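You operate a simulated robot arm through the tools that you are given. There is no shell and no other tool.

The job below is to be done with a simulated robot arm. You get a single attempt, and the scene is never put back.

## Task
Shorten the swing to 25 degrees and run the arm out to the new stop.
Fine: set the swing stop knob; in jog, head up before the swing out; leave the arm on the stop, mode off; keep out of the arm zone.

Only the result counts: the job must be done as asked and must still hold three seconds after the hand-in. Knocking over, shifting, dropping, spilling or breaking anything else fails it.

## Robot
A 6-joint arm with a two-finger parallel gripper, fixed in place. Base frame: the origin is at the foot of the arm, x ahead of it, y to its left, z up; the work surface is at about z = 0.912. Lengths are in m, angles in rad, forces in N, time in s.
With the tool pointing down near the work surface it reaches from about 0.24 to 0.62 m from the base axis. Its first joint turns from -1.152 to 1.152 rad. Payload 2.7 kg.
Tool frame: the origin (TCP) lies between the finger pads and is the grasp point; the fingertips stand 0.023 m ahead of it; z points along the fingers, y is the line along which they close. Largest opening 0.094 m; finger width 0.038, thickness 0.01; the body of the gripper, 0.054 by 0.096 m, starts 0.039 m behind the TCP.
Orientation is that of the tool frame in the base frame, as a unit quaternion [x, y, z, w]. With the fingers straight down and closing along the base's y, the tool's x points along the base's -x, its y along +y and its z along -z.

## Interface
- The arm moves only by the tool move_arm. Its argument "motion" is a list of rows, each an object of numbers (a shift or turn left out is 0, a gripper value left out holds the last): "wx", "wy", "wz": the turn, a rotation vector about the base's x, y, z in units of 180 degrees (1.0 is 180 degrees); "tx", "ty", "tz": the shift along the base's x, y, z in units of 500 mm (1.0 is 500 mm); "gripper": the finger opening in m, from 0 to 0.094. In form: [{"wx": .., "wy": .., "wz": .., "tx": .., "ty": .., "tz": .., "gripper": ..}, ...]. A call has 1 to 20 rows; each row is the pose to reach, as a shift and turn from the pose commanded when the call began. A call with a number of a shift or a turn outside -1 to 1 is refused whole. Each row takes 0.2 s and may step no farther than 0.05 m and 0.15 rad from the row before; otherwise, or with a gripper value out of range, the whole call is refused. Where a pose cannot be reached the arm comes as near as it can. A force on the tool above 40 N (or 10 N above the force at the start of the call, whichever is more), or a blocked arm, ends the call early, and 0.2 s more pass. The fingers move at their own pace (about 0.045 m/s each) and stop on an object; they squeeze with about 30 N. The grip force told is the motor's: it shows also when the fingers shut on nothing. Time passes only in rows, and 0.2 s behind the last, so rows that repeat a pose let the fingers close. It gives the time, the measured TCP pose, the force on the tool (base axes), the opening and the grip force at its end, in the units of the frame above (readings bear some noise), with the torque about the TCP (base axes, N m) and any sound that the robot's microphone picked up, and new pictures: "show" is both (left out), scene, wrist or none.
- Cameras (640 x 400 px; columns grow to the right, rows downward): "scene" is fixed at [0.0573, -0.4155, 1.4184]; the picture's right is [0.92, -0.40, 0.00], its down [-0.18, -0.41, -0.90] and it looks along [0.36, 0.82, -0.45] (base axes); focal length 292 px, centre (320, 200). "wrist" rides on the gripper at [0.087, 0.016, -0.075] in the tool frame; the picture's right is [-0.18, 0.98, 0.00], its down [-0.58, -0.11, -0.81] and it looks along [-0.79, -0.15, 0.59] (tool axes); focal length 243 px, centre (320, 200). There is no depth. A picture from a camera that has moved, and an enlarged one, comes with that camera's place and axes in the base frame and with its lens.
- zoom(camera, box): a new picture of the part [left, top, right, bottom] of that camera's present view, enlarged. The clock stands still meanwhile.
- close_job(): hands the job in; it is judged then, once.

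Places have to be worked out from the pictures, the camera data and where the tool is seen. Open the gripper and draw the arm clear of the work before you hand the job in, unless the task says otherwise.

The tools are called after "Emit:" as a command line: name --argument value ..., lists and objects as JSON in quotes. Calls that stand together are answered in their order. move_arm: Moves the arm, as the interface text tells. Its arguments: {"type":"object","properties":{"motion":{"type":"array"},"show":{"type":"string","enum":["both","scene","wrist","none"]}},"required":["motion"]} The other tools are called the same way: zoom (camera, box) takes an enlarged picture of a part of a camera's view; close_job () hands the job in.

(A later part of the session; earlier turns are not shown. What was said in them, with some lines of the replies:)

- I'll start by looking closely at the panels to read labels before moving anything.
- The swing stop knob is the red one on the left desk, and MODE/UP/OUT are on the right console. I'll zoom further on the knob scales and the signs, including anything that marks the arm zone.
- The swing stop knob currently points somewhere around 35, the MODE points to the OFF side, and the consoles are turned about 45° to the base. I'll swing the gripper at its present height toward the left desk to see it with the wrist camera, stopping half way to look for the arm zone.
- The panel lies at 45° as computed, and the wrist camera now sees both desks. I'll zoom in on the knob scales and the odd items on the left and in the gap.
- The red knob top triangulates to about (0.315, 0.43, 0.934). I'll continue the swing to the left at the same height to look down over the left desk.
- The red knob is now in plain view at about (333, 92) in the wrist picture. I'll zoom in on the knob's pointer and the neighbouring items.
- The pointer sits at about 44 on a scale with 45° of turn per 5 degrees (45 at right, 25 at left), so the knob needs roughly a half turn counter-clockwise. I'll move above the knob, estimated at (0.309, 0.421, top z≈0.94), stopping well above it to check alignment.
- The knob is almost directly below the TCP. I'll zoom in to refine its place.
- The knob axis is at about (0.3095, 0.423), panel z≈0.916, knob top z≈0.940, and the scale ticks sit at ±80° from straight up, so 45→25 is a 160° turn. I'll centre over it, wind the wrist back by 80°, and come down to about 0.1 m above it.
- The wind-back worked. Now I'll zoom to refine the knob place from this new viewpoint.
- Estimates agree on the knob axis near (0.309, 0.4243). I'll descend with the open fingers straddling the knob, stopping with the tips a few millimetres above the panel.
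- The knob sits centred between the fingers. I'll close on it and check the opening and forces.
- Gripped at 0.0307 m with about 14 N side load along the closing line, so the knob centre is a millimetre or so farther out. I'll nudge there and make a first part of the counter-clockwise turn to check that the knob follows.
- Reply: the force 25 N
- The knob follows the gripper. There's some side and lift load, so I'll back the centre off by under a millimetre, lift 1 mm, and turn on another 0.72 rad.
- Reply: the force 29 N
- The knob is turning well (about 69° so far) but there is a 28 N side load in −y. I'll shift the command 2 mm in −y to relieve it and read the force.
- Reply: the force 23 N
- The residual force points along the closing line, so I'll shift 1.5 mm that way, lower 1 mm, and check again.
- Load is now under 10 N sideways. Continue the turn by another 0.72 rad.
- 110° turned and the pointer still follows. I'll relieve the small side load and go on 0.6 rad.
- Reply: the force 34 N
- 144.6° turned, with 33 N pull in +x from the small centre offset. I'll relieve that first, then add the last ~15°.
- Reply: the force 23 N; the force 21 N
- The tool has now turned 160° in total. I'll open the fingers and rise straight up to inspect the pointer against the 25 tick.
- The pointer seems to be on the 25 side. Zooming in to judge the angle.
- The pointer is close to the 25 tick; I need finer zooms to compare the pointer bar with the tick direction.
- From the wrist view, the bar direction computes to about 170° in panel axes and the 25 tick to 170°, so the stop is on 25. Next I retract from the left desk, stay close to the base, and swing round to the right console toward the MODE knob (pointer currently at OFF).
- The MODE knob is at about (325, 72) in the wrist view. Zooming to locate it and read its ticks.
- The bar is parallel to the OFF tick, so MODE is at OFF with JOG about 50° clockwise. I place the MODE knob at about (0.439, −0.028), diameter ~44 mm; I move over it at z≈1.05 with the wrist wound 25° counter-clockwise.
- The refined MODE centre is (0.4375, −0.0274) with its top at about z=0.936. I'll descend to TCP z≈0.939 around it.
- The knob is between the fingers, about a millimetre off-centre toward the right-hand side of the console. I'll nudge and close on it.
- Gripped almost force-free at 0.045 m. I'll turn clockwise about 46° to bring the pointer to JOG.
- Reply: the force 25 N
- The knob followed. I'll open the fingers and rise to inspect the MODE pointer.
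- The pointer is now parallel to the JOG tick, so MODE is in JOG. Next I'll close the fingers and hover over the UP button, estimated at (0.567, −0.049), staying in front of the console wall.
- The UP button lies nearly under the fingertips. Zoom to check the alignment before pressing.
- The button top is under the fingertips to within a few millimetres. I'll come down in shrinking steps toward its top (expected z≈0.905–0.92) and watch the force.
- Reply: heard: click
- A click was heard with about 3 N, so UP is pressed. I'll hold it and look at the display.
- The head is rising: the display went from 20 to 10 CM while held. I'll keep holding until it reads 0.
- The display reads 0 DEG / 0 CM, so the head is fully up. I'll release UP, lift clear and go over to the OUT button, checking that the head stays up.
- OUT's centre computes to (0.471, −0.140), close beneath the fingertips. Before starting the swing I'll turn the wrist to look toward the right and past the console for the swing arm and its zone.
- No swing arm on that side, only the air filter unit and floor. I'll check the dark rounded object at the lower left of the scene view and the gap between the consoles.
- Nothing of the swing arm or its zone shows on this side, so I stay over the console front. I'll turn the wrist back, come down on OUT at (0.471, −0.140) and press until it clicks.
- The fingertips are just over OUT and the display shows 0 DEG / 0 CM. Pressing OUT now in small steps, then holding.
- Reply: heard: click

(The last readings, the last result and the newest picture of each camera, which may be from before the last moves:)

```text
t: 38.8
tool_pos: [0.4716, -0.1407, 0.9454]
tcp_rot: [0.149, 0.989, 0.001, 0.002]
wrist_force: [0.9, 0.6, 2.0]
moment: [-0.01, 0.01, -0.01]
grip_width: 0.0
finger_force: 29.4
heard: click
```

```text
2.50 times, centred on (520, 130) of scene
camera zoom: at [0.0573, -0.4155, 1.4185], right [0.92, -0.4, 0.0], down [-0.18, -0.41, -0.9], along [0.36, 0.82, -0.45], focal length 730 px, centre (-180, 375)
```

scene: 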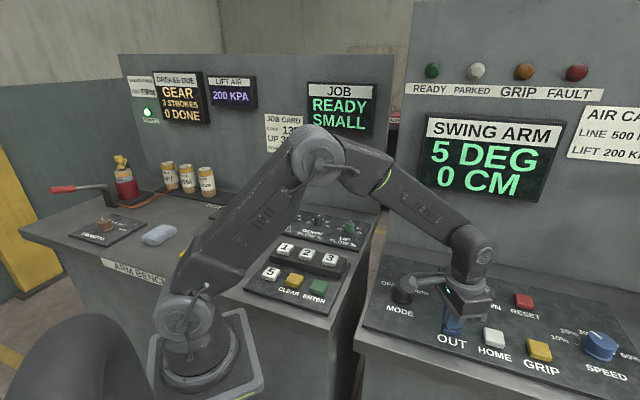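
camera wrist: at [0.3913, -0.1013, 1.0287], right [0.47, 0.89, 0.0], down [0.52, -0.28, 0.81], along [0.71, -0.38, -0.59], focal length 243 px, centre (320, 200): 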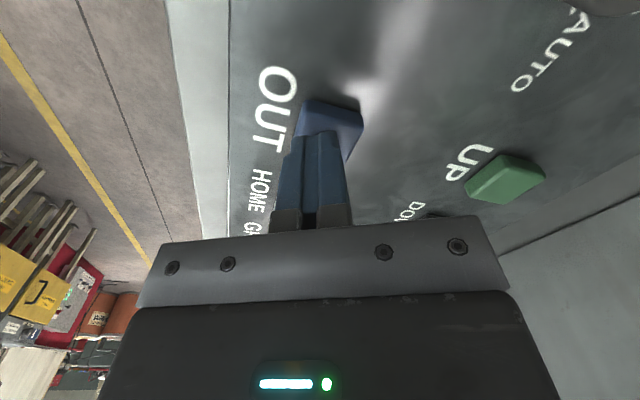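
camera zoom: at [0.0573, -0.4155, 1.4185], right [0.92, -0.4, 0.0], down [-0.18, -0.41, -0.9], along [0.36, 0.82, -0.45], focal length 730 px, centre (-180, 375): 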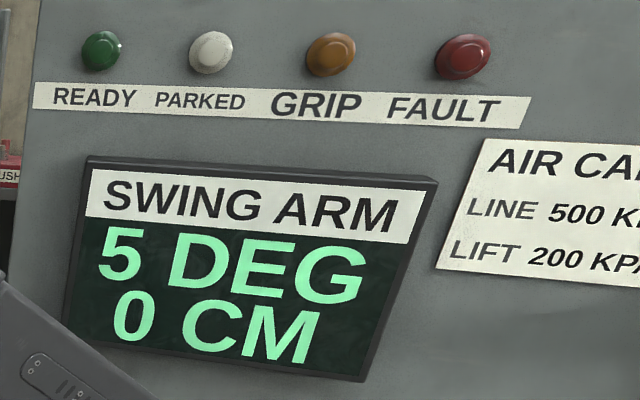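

OUT is pressed and the display reads 5 DEG with the head at 0 CM. I'll keep holding and watch.

Emit:
move_arm --motion '[{"tz": 0}, {"tz": 0}, {"tz": 0}, {"tz": 0}, {"tz": 0}]' --show "scene"

Emit:
zoom --camera "scene" --box '[400, 50, 640, 210]'

```text
t: 40.0
tool_pos: [0.471, -0.1408, 0.9456]
tcp_rot: [0.148, 0.989, 0.0, 0.001]
wrist_force: [0.6, 0.9, 2.0]
moment: [-0.02, 0.04, -0.02]
grip_width: 0.0
finger_force: 30.0
```

scene: 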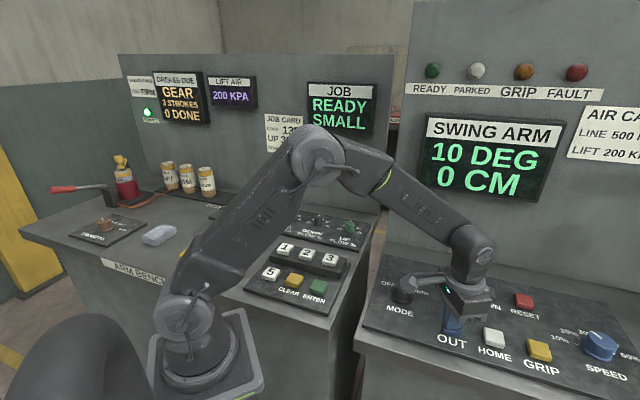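

```text
2.50 times, centred on (520, 130) of scene
camera zoom: at [0.0572, -0.4155, 1.4185], right [0.92, -0.4, 0.0], down [-0.18, -0.41, -0.9], along [0.36, 0.82, -0.45], focal length 730 px, centre (-180, 375)
```

zoom: 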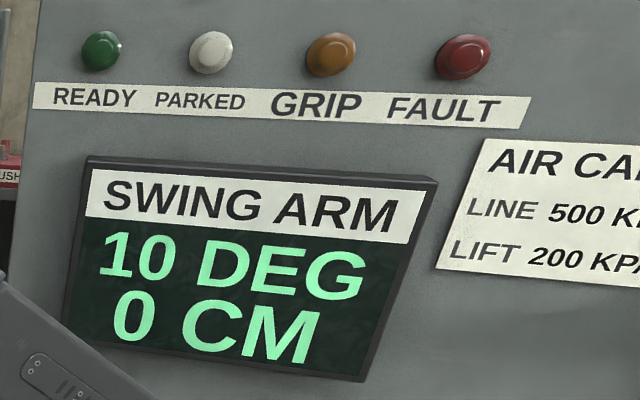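

10 DEG now, moving about 4–5 degrees per second. I'll hold on for three more seconds.

Emit:
move_arm --motion '[{"tz": 0}, {"tz": 0}, {"tz": 0}, {"tz": 0}, {"tz": 0}, {"tz": 0}, {"tz": 0}, {"tz": 0}, {"tz": 0}, {"tz": 0}, {"tz": 0}, {"tz": 0}, {"tz": 0}, {"tz": 0}]' --show "scene"

Emit:
zoom --camera "scene" --box '[400, 50, 640, 210]'

```text
t: 43.0
tool_pos: [0.4711, -0.1411, 0.9467]
tcp_rot: [0.148, 0.989, -0.001, 0.001]
wrist_force: [0.2, 0.0, 1.8]
moment: [0.0, 0.04, 0.03]
grip_width: 0.0
finger_force: 30.2
```

scene: 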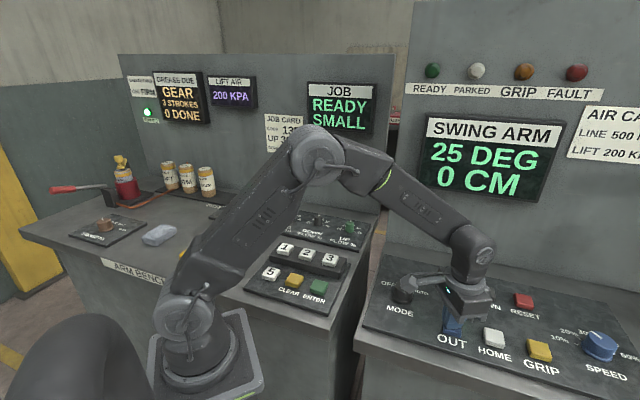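

```text
2.50 times, centred on (520, 130) of scene
camera zoom: at [0.0572, -0.4155, 1.4185], right [0.92, -0.4, 0.0], down [-0.18, -0.41, -0.9], along [0.36, 0.82, -0.45], focal length 730 px, centre (-180, 375)
```

zoom: 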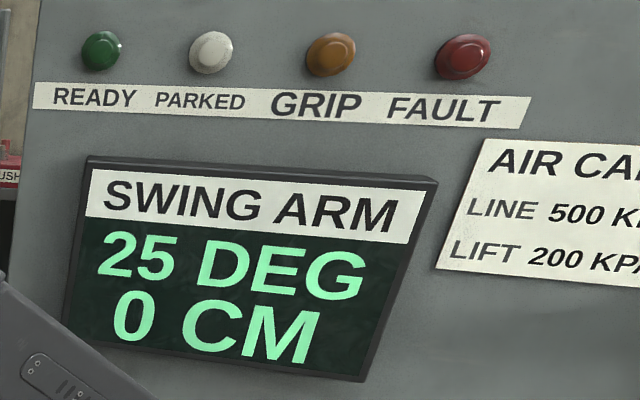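

25 DEG. I'll hold a few seconds more to be sure it has stopped on the stop and not just passing 25.

Emit:
move_arm --motion '[{"tz": 0}, {"tz": 0}, {"tz": 0}, {"tz": 0}, {"tz": 0}, {"tz": 0}, {"tz": 0}, {"tz": 0}, {"tz": 0}, {"tz": 0}, {"tz": 0}, {"tz": 0}]' --show "scene"

Emit:
zoom --camera "scene" --box '[400, 50, 640, 210]'

```text
t: 45.6
tool_pos: [0.4714, -0.1406, 0.9462]
tcp_rot: [0.149, 0.989, 0.0, 0.001]
wrist_force: [0.7, 0.3, 1.6]
moment: [-0.04, 0.02, -0.04]
grip_width: 0.0
finger_force: 29.2
```

scene: 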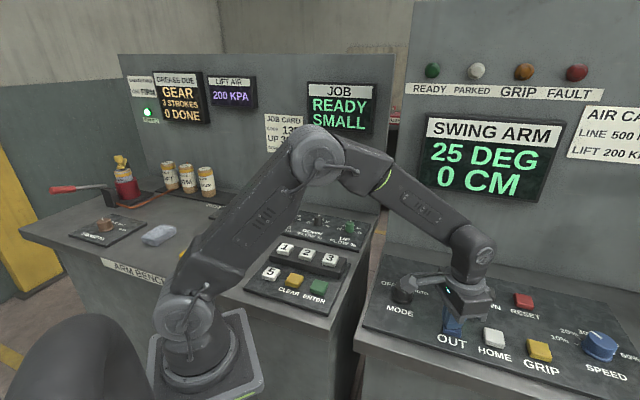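

```text
2.50 times, centred on (520, 130) of scene
camera zoom: at [0.0572, -0.4155, 1.4185], right [0.92, -0.4, 0.0], down [-0.18, -0.41, -0.9], along [0.36, 0.82, -0.45], focal length 730 px, centre (-180, 375)
```

zoom: 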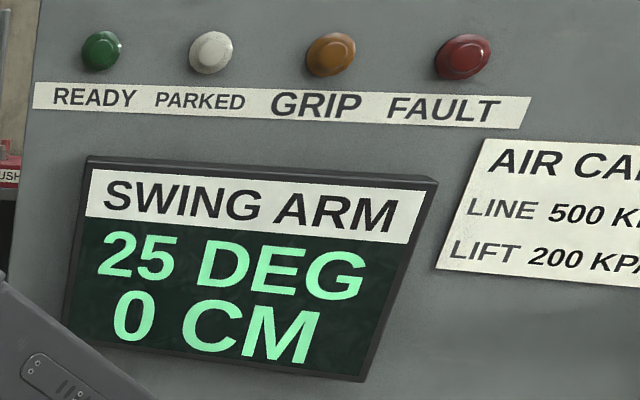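

It stays at 25 DEG / 0 CM with OUT held, so the arm is on the new stop. I'll release OUT, lift clear, open the fingers and go back over the MODE knob.

Emit:
move_arm --motion '[{"tz": 0.06}, {"tz": 0.14}, {"tz": 0.208}, {"tx": -0.0219, "ty": 0.0739, "tz": 0.208, "wz": -0.0074, "gripper": 0.07}, {"tx": -0.0437, "ty": 0.1479, "tz": 0.208, "wz": -0.0148}, {"tx": -0.0656, "ty": 0.2218, "tz": 0.208, "wz": -0.0222}, {"tx": -0.0656, "ty": 0.2218, "tz": 0.208, "wz": -0.0222}]' --show "both"

Emit:
zoom --camera "wrist" --box '[260, 0, 400, 110]'

Emit:
zoom --camera "scene" --box '[400, 50, 640, 210]'

```text
t: 47.2
tool_pos: [0.438, -0.0309, 1.049]
tcp_rot: [0.184, 0.983, 0.0, 0.001]
wrist_force: [-0.5, -0.9, -0.3]
moment: [-0.03, 0.02, 0.0]
grip_width: 0.0699
finger_force: 0.1
camera wrist: at [0.3617, 0.0174, 1.122], right [0.53, 0.85, 0.0], down [0.5, -0.31, 0.81], along [0.69, -0.42, -0.59], focal length 243 px, centre (320, 200)
```

scene: 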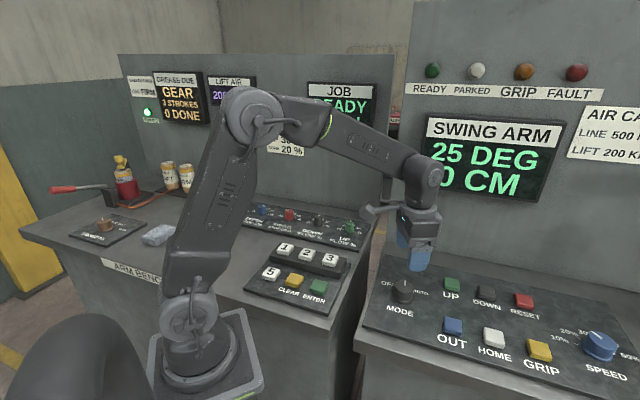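
wrist: 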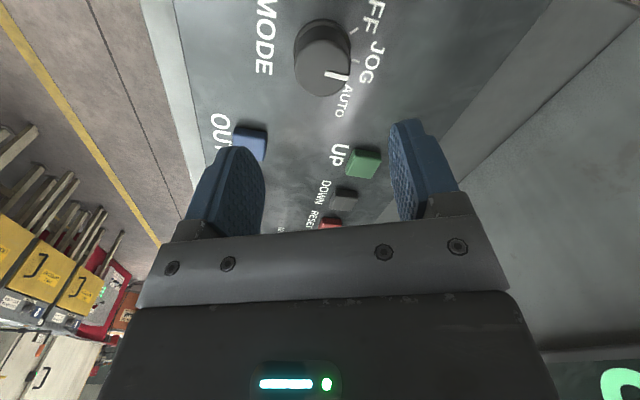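

```text
3.64 times, centred on (330, 55) of wrist
camera zoom: at [0.3617, 0.0174, 1.122], right [0.53, 0.85, 0.0], down [0.5, -0.31, 0.81], along [0.69, -0.42, -0.59], focal length 882 px, centre (284, 727)
```

zoom: 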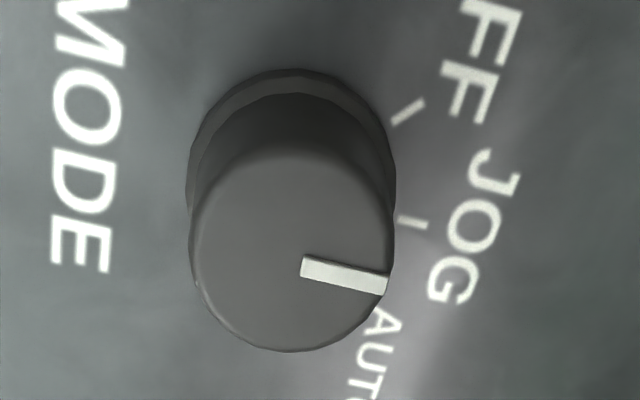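

```text
2.50 times, centred on (520, 130) of scene
camera zoom: at [0.0573, -0.4155, 1.4184], right [0.92, -0.4, 0.0], down [-0.18, -0.41, -0.9], along [0.36, 0.82, -0.45], focal length 730 px, centre (-180, 375)
```

zoom: 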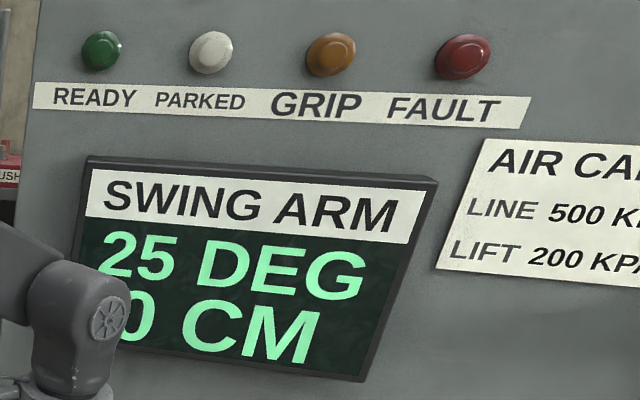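

Still 25 DEG / 0 CM after releasing OUT. From this view the knob is about 2.5 mm to +y of the fingers' centre; I'll correct that and descend around the MODE knob.

Emit:
move_arm --motion '[{"tx": -0.001, "ty": 0.005, "tz": -0.07}, {"tx": -0.001, "ty": 0.005, "tz": -0.14}, {"tx": -0.001, "ty": 0.005, "tz": -0.19}, {"tx": -0.001, "ty": 0.005, "tz": -0.22}, {"tx": -0.001, "ty": 0.005, "tz": -0.22}]' --show "wrist"

```text
t: 48.4
tool_pos: [0.4387, -0.0272, 0.9375]
tcp_rot: [0.183, 0.983, 0.0, 0.001]
wrist_force: [0.1, 0.6, 0.0]
moment: [0.03, 0.04, 0.02]
grip_width: 0.0702
finger_force: 0.0
camera wrist: at [0.3621, 0.0206, 1.0105], right [0.53, 0.85, 0.0], down [0.5, -0.31, 0.81], along [0.69, -0.42, -0.59], focal length 243 px, centre (320, 200)
```

wrist: 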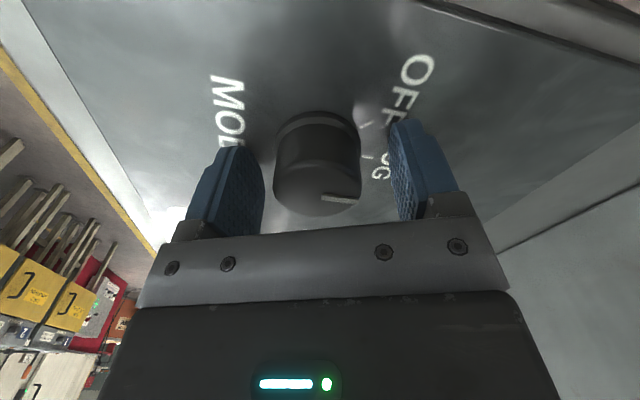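

The knob is again about 1 mm off along the closing line, as before. I'll nudge and close.

Emit:
move_arm --motion '[{"tx": -0.0008, "ty": -0.002, "gripper": 0.06}, {"tx": -0.0008, "ty": -0.002, "gripper": 0.03}, {"tx": -0.0008, "ty": -0.002, "gripper": 0.03}, {"tx": -0.0008, "ty": -0.002, "gripper": 0.03}]' --show "wrist"

```text
t: 49.4
tool_pos: [0.4365, -0.0277, 0.9373]
tcp_rot: [0.183, 0.983, 0.0, 0.0]
wrist_force: [-0.8, -2.9, -0.2]
moment: [-0.1, -0.13, 0.0]
grip_width: 0.0453
finger_force: 45.0
camera wrist: at [0.361, 0.0195, 1.011], right [0.53, 0.85, 0.0], down [0.5, -0.31, 0.81], along [0.69, -0.42, -0.59], focal length 243 px, centre (320, 200)
```

wrist: 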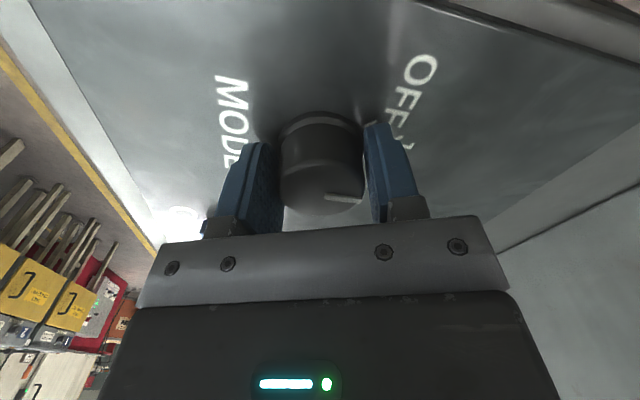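

Gripped with only about 3 N side load. Now turning counter-clockwise about 46° back to OFF.

Emit:
move_arm --motion '[{"wz": 0.0426}, {"wz": 0.0852}, {"wz": 0.1278}, {"wz": 0.1704}, {"wz": 0.213}, {"wz": 0.2556}, {"wz": 0.2556}]' --show "wrist"

```text
t: 51.0
tool_pos: [0.4371, -0.0298, 0.9376]
tcp_rot: [-0.216, 0.976, 0.0, 0.001]
wrist_force: [12.2, -27.3, -18.0]
moment: [-0.37, -0.14, -0.71]
grip_width: 0.0453
finger_force: 45.1
camera wrist: at [0.3505, -0.0496, 1.0112], right [-0.25, 0.97, 0.0], down [0.57, 0.14, 0.81], along [0.78, 0.2, -0.59], focal length 243 px, centre (320, 200)
```

wrist: 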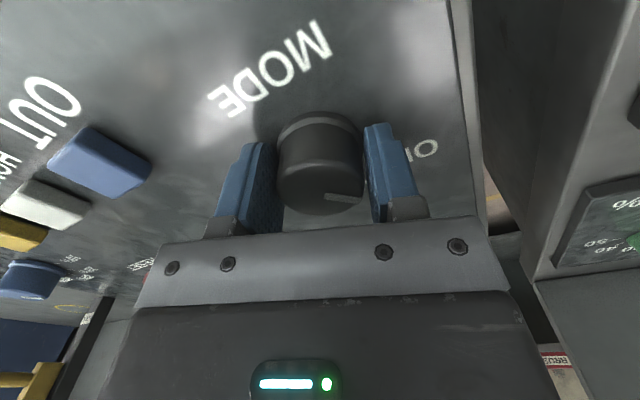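

There's a resisting moment of 0.7 N·m, meaning the knob has reached its OFF end. I'll ease back slightly, release and rise to check the pointer.

Emit:
move_arm --motion '[{"tx": 0.0008, "ty": -0.003, "tz": -0.001, "wz": -0.005}, {"tx": 0.0008, "ty": -0.003, "tz": -0.001, "wz": -0.005, "gripper": 0.055}, {"tx": 0.0008, "ty": -0.003, "wz": -0.005, "gripper": 0.07}, {"tx": 0.0008, "ty": -0.003, "wz": -0.005, "gripper": 0.07}, {"tx": 0.0008, "ty": -0.003, "tz": 0.06, "wz": -0.005}, {"tx": 0.0008, "ty": -0.003, "tz": 0.14, "wz": -0.005}, {"tx": 0.0008, "ty": -0.003, "tz": 0.22, "wz": -0.005}, {"tx": 0.0008, "ty": -0.003, "tz": 0.22, "wz": -0.005}]' --show "both"

Emit:
zoom --camera "wrist" --box '[260, 0, 400, 110]'

Emit:
zoom --camera "scene" --box '[385, 270, 425, 310]'

Emit:
zoom --camera "scene" --box '[400, 50, 640, 210]'

```text
t: 52.8
tool_pos: [0.4362, -0.0269, 1.0487]
tcp_rot: [-0.208, 0.978, 0.001, 0.001]
wrist_force: [-0.1, 0.7, -0.2]
moment: [0.01, -0.02, -0.02]
grip_width: 0.0697
finger_force: 0.1
camera wrist: at [0.3494, -0.0469, 1.1216], right [-0.23, 0.97, 0.0], down [0.57, 0.14, 0.81], along [0.79, 0.19, -0.59], focal length 243 px, centre (320, 200)
```

scene: 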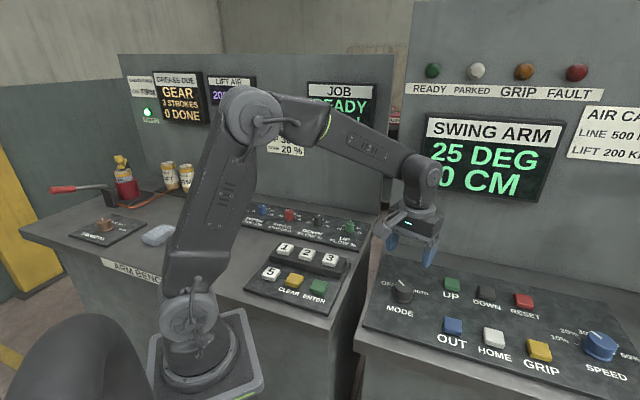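
wrist: 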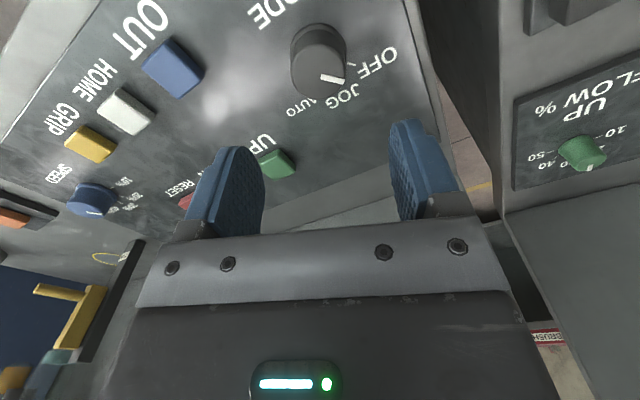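

```text
3.64 times, centred on (330, 55) of wrist
camera zoom: at [0.3494, -0.0469, 1.1216], right [-0.23, 0.97, 0.0], down [0.57, 0.14, 0.81], along [0.79, 0.19, -0.59], focal length 882 px, centre (284, 727)
```

zoom: 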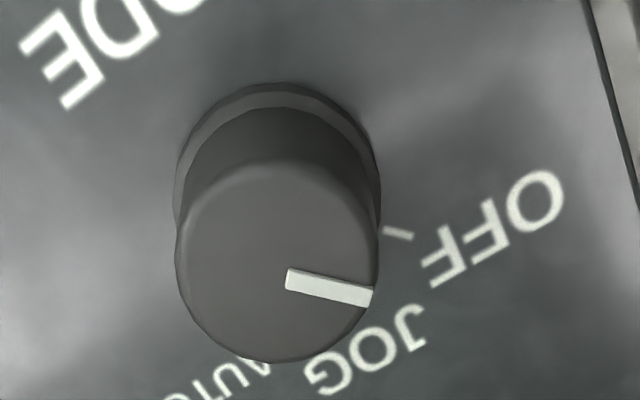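

```text
10.00 times, centred on (405, 290) of scene
camera zoom: at [0.0572, -0.4155, 1.4184], right [0.92, -0.4, 0.0], down [-0.18, -0.41, -0.9], along [0.36, 0.82, -0.45], focal length 2919 px, centre (-530, -700)
```

zoom: 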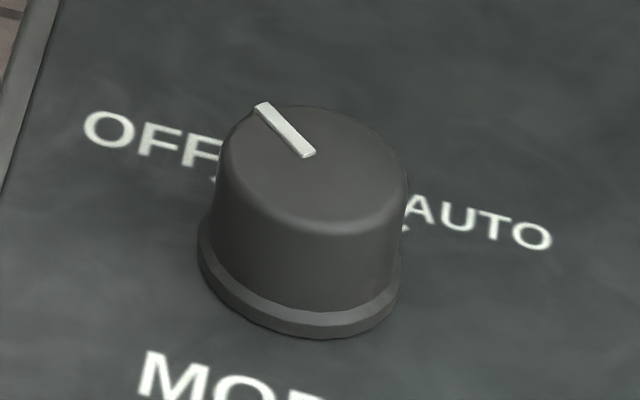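

```text
2.50 times, centred on (520, 130) of scene
camera zoom: at [0.0572, -0.4155, 1.4184], right [0.92, -0.4, 0.0], down [-0.18, -0.41, -0.9], along [0.36, 0.82, -0.45], focal length 730 px, centre (-180, 375)
```

zoom: 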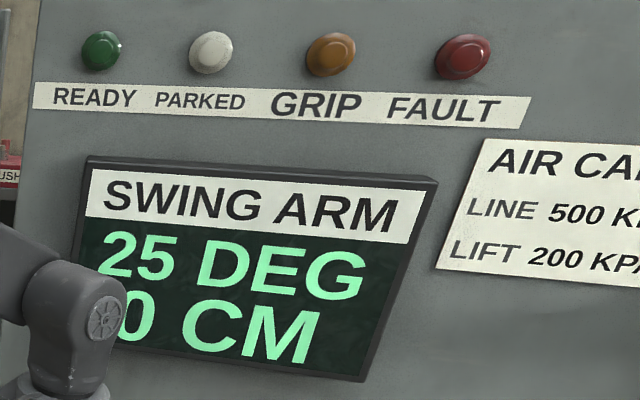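

MODE is back at OFF exactly as at the start, and the display still reads 25 DEG / 0 CM. I'll withdraw up and back toward the base, then swing left at height to take one confirming look at the swing stop knob.

Emit:
move_arm --motion '[{"tx": -0.032, "ty": -0.0009, "tz": 0.08}, {"tx": -0.0639, "ty": -0.0018, "tz": 0.16}, {"tx": -0.0959, "ty": -0.0026, "tz": 0.24}, {"tx": -0.1278, "ty": -0.0035, "tz": 0.32}, {"tx": -0.1598, "ty": -0.0044, "tz": 0.4}, {"tx": -0.1578, "ty": 0.0854, "tz": 0.4, "wz": 0.0229}, {"tx": -0.167, "ty": 0.1746, "tz": 0.4, "wz": 0.0458}, {"tx": -0.1874, "ty": 0.262, "tz": 0.4, "wz": 0.0688}, {"tx": -0.2184, "ty": 0.3462, "tz": 0.4, "wz": 0.0917}, {"tx": -0.2598, "ty": 0.4258, "tz": 0.4, "wz": 0.1146}, {"tx": -0.3108, "ty": 0.4996, "tz": 0.4, "wz": 0.1375}, {"tx": -0.3704, "ty": 0.5666, "tz": 0.4, "wz": 0.1604}, {"tx": -0.438, "ty": 0.6256, "tz": 0.4, "wz": 0.1833}, {"tx": -0.438, "ty": 0.6256, "tz": 0.4, "wz": 0.1833}]' --show "both"

Emit:
zoom --camera "wrist" --box '[290, 50, 380, 120]'

Emit:
zoom --camera "scene" --box '[400, 50, 640, 210]'

Emit:
zoom --camera "scene" --box '[340, 240, 640, 400]'

```text
t: 55.8
tool_pos: [0.2167, 0.2855, 1.2498]
tcp_rot: [-0.477, 0.879, 0.001, 0.0]
wrist_force: [-0.9, -0.3, 0.4]
moment: [-0.05, 0.0, -0.02]
grip_width: 0.0698
finger_force: 0.0
camera wrist: at [0.154, 0.2225, 1.323], right [-0.72, 0.69, 0.0], down [0.41, 0.43, 0.81], along [0.56, 0.58, -0.59], focal length 243 px, centre (320, 200)
```

scene: 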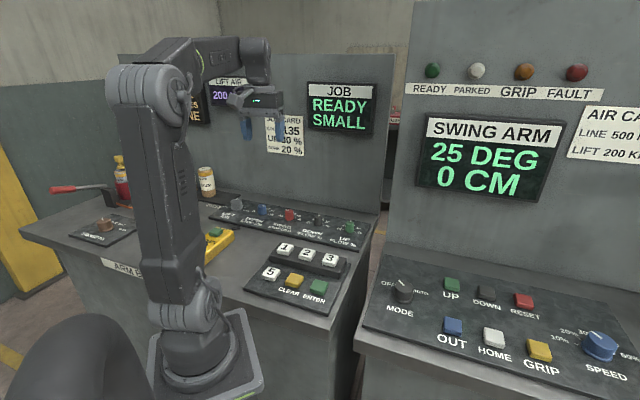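
wrist: 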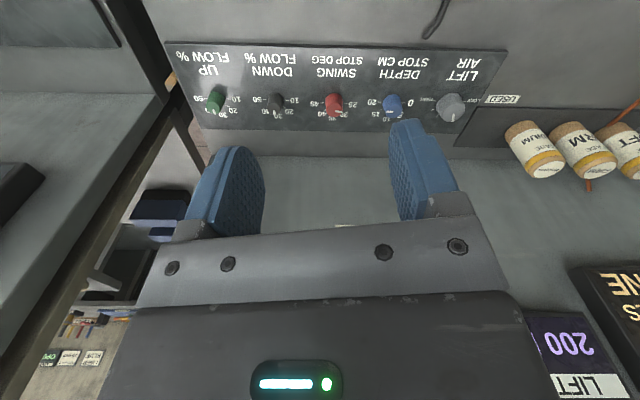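

```text
5.71 times, centred on (335, 85) of wrist
camera zoom: at [0.154, 0.2225, 1.323], right [-0.72, 0.69, 0.0], down [0.41, 0.43, 0.81], along [0.56, 0.58, -0.59], focal length 1386 px, centre (234, 857)
```

zoom: 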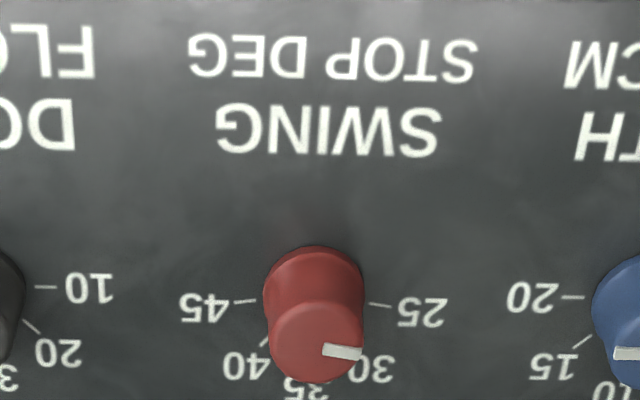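

```text
2.50 times, centred on (520, 130) of scene
camera zoom: at [0.0573, -0.4155, 1.4184], right [0.92, -0.4, 0.0], down [-0.18, -0.41, -0.9], along [0.36, 0.82, -0.45], focal length 730 px, centre (-180, 375)
```

zoom: 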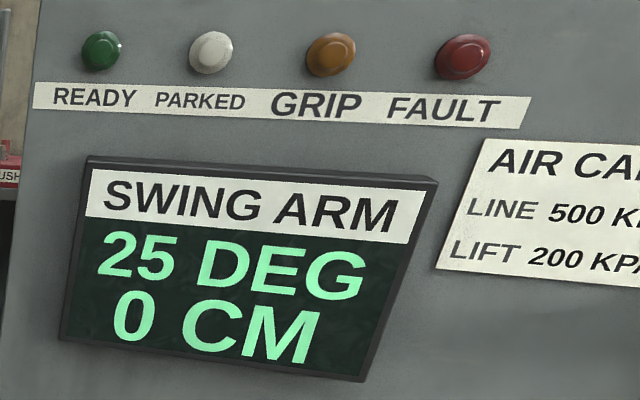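

```text
2.13 times, centred on (490, 320) of scene
camera zoom: at [0.0573, -0.4155, 1.4184], right [0.92, -0.4, 0.0], down [-0.18, -0.41, -0.9], along [0.36, 0.82, -0.45], focal length 623 px, centre (-43, -56)
```

zoom: 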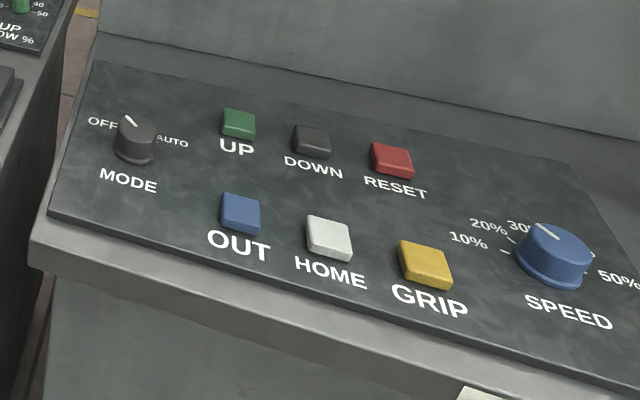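

The stop pointer is parallel to the 25 tick, MODE is at OFF, and the display holds at 25 DEG / 0 CM. I'll open the gripper fully here, well above everything, and let it settle.

Emit:
move_arm --motion '[{"tz": 0.04, "gripper": 0.094}, {"tz": 0.08, "gripper": 0.094}, {"tz": 0.08, "gripper": 0.094}]' --show "scene"

```text
t: 56.6
tool_pos: [0.2167, 0.2846, 1.2913]
tcp_rot: [-0.477, 0.879, 0.001, 0.001]
wrist_force: [0.8, 0.1, -0.5]
moment: [0.0, -0.02, 0.03]
grip_width: 0.0942
finger_force: 0.1
```

scene: 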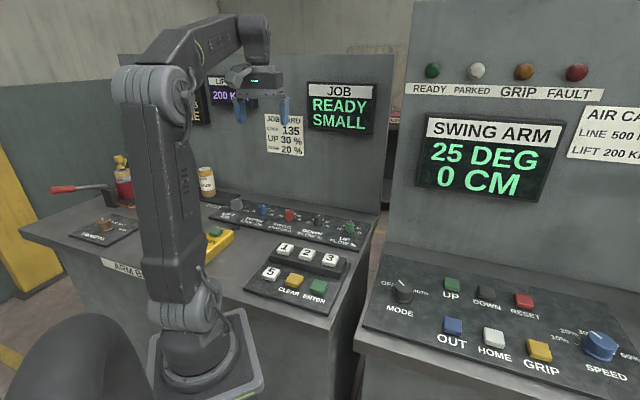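

The display reads 25 DEG / 0 CM, MODE is at OFF, the gripper is open and the arm is clear, so I'm handing the job in.

Emit:
close_job

```text
The job is handed in.
```

The swing is shortened to 25 degrees and the swing arm is resting on the new stop. I handed the job in with the display reading 25 DEG and 0 CM.

- **Swing stop:** I turned the red knob from 45 to 25, and its pointer lines up with the 25 tick.
- **Order of moves:** I set MODE to JOG and held UP until the head went from 20 CM to 0 CM. Only then did I hold OUT. The swing stopped at 25 DEG and stayed there while I kept holding.
- **End state:** MODE is back at OFF. The robot's gripper is open and raised well above the left desk.
- **Arm zone:** I never saw the swing arm or a marked zone in either camera view. I kept the robot in front of both consoles and out of the gap between them, but I can't confirm exactly where the zone's limits are.

I didn't touch any other knob or button. The display only ever showed multiples of 5, so the exact setting rests on the knob pointer, which I judge to be within about half a degree.
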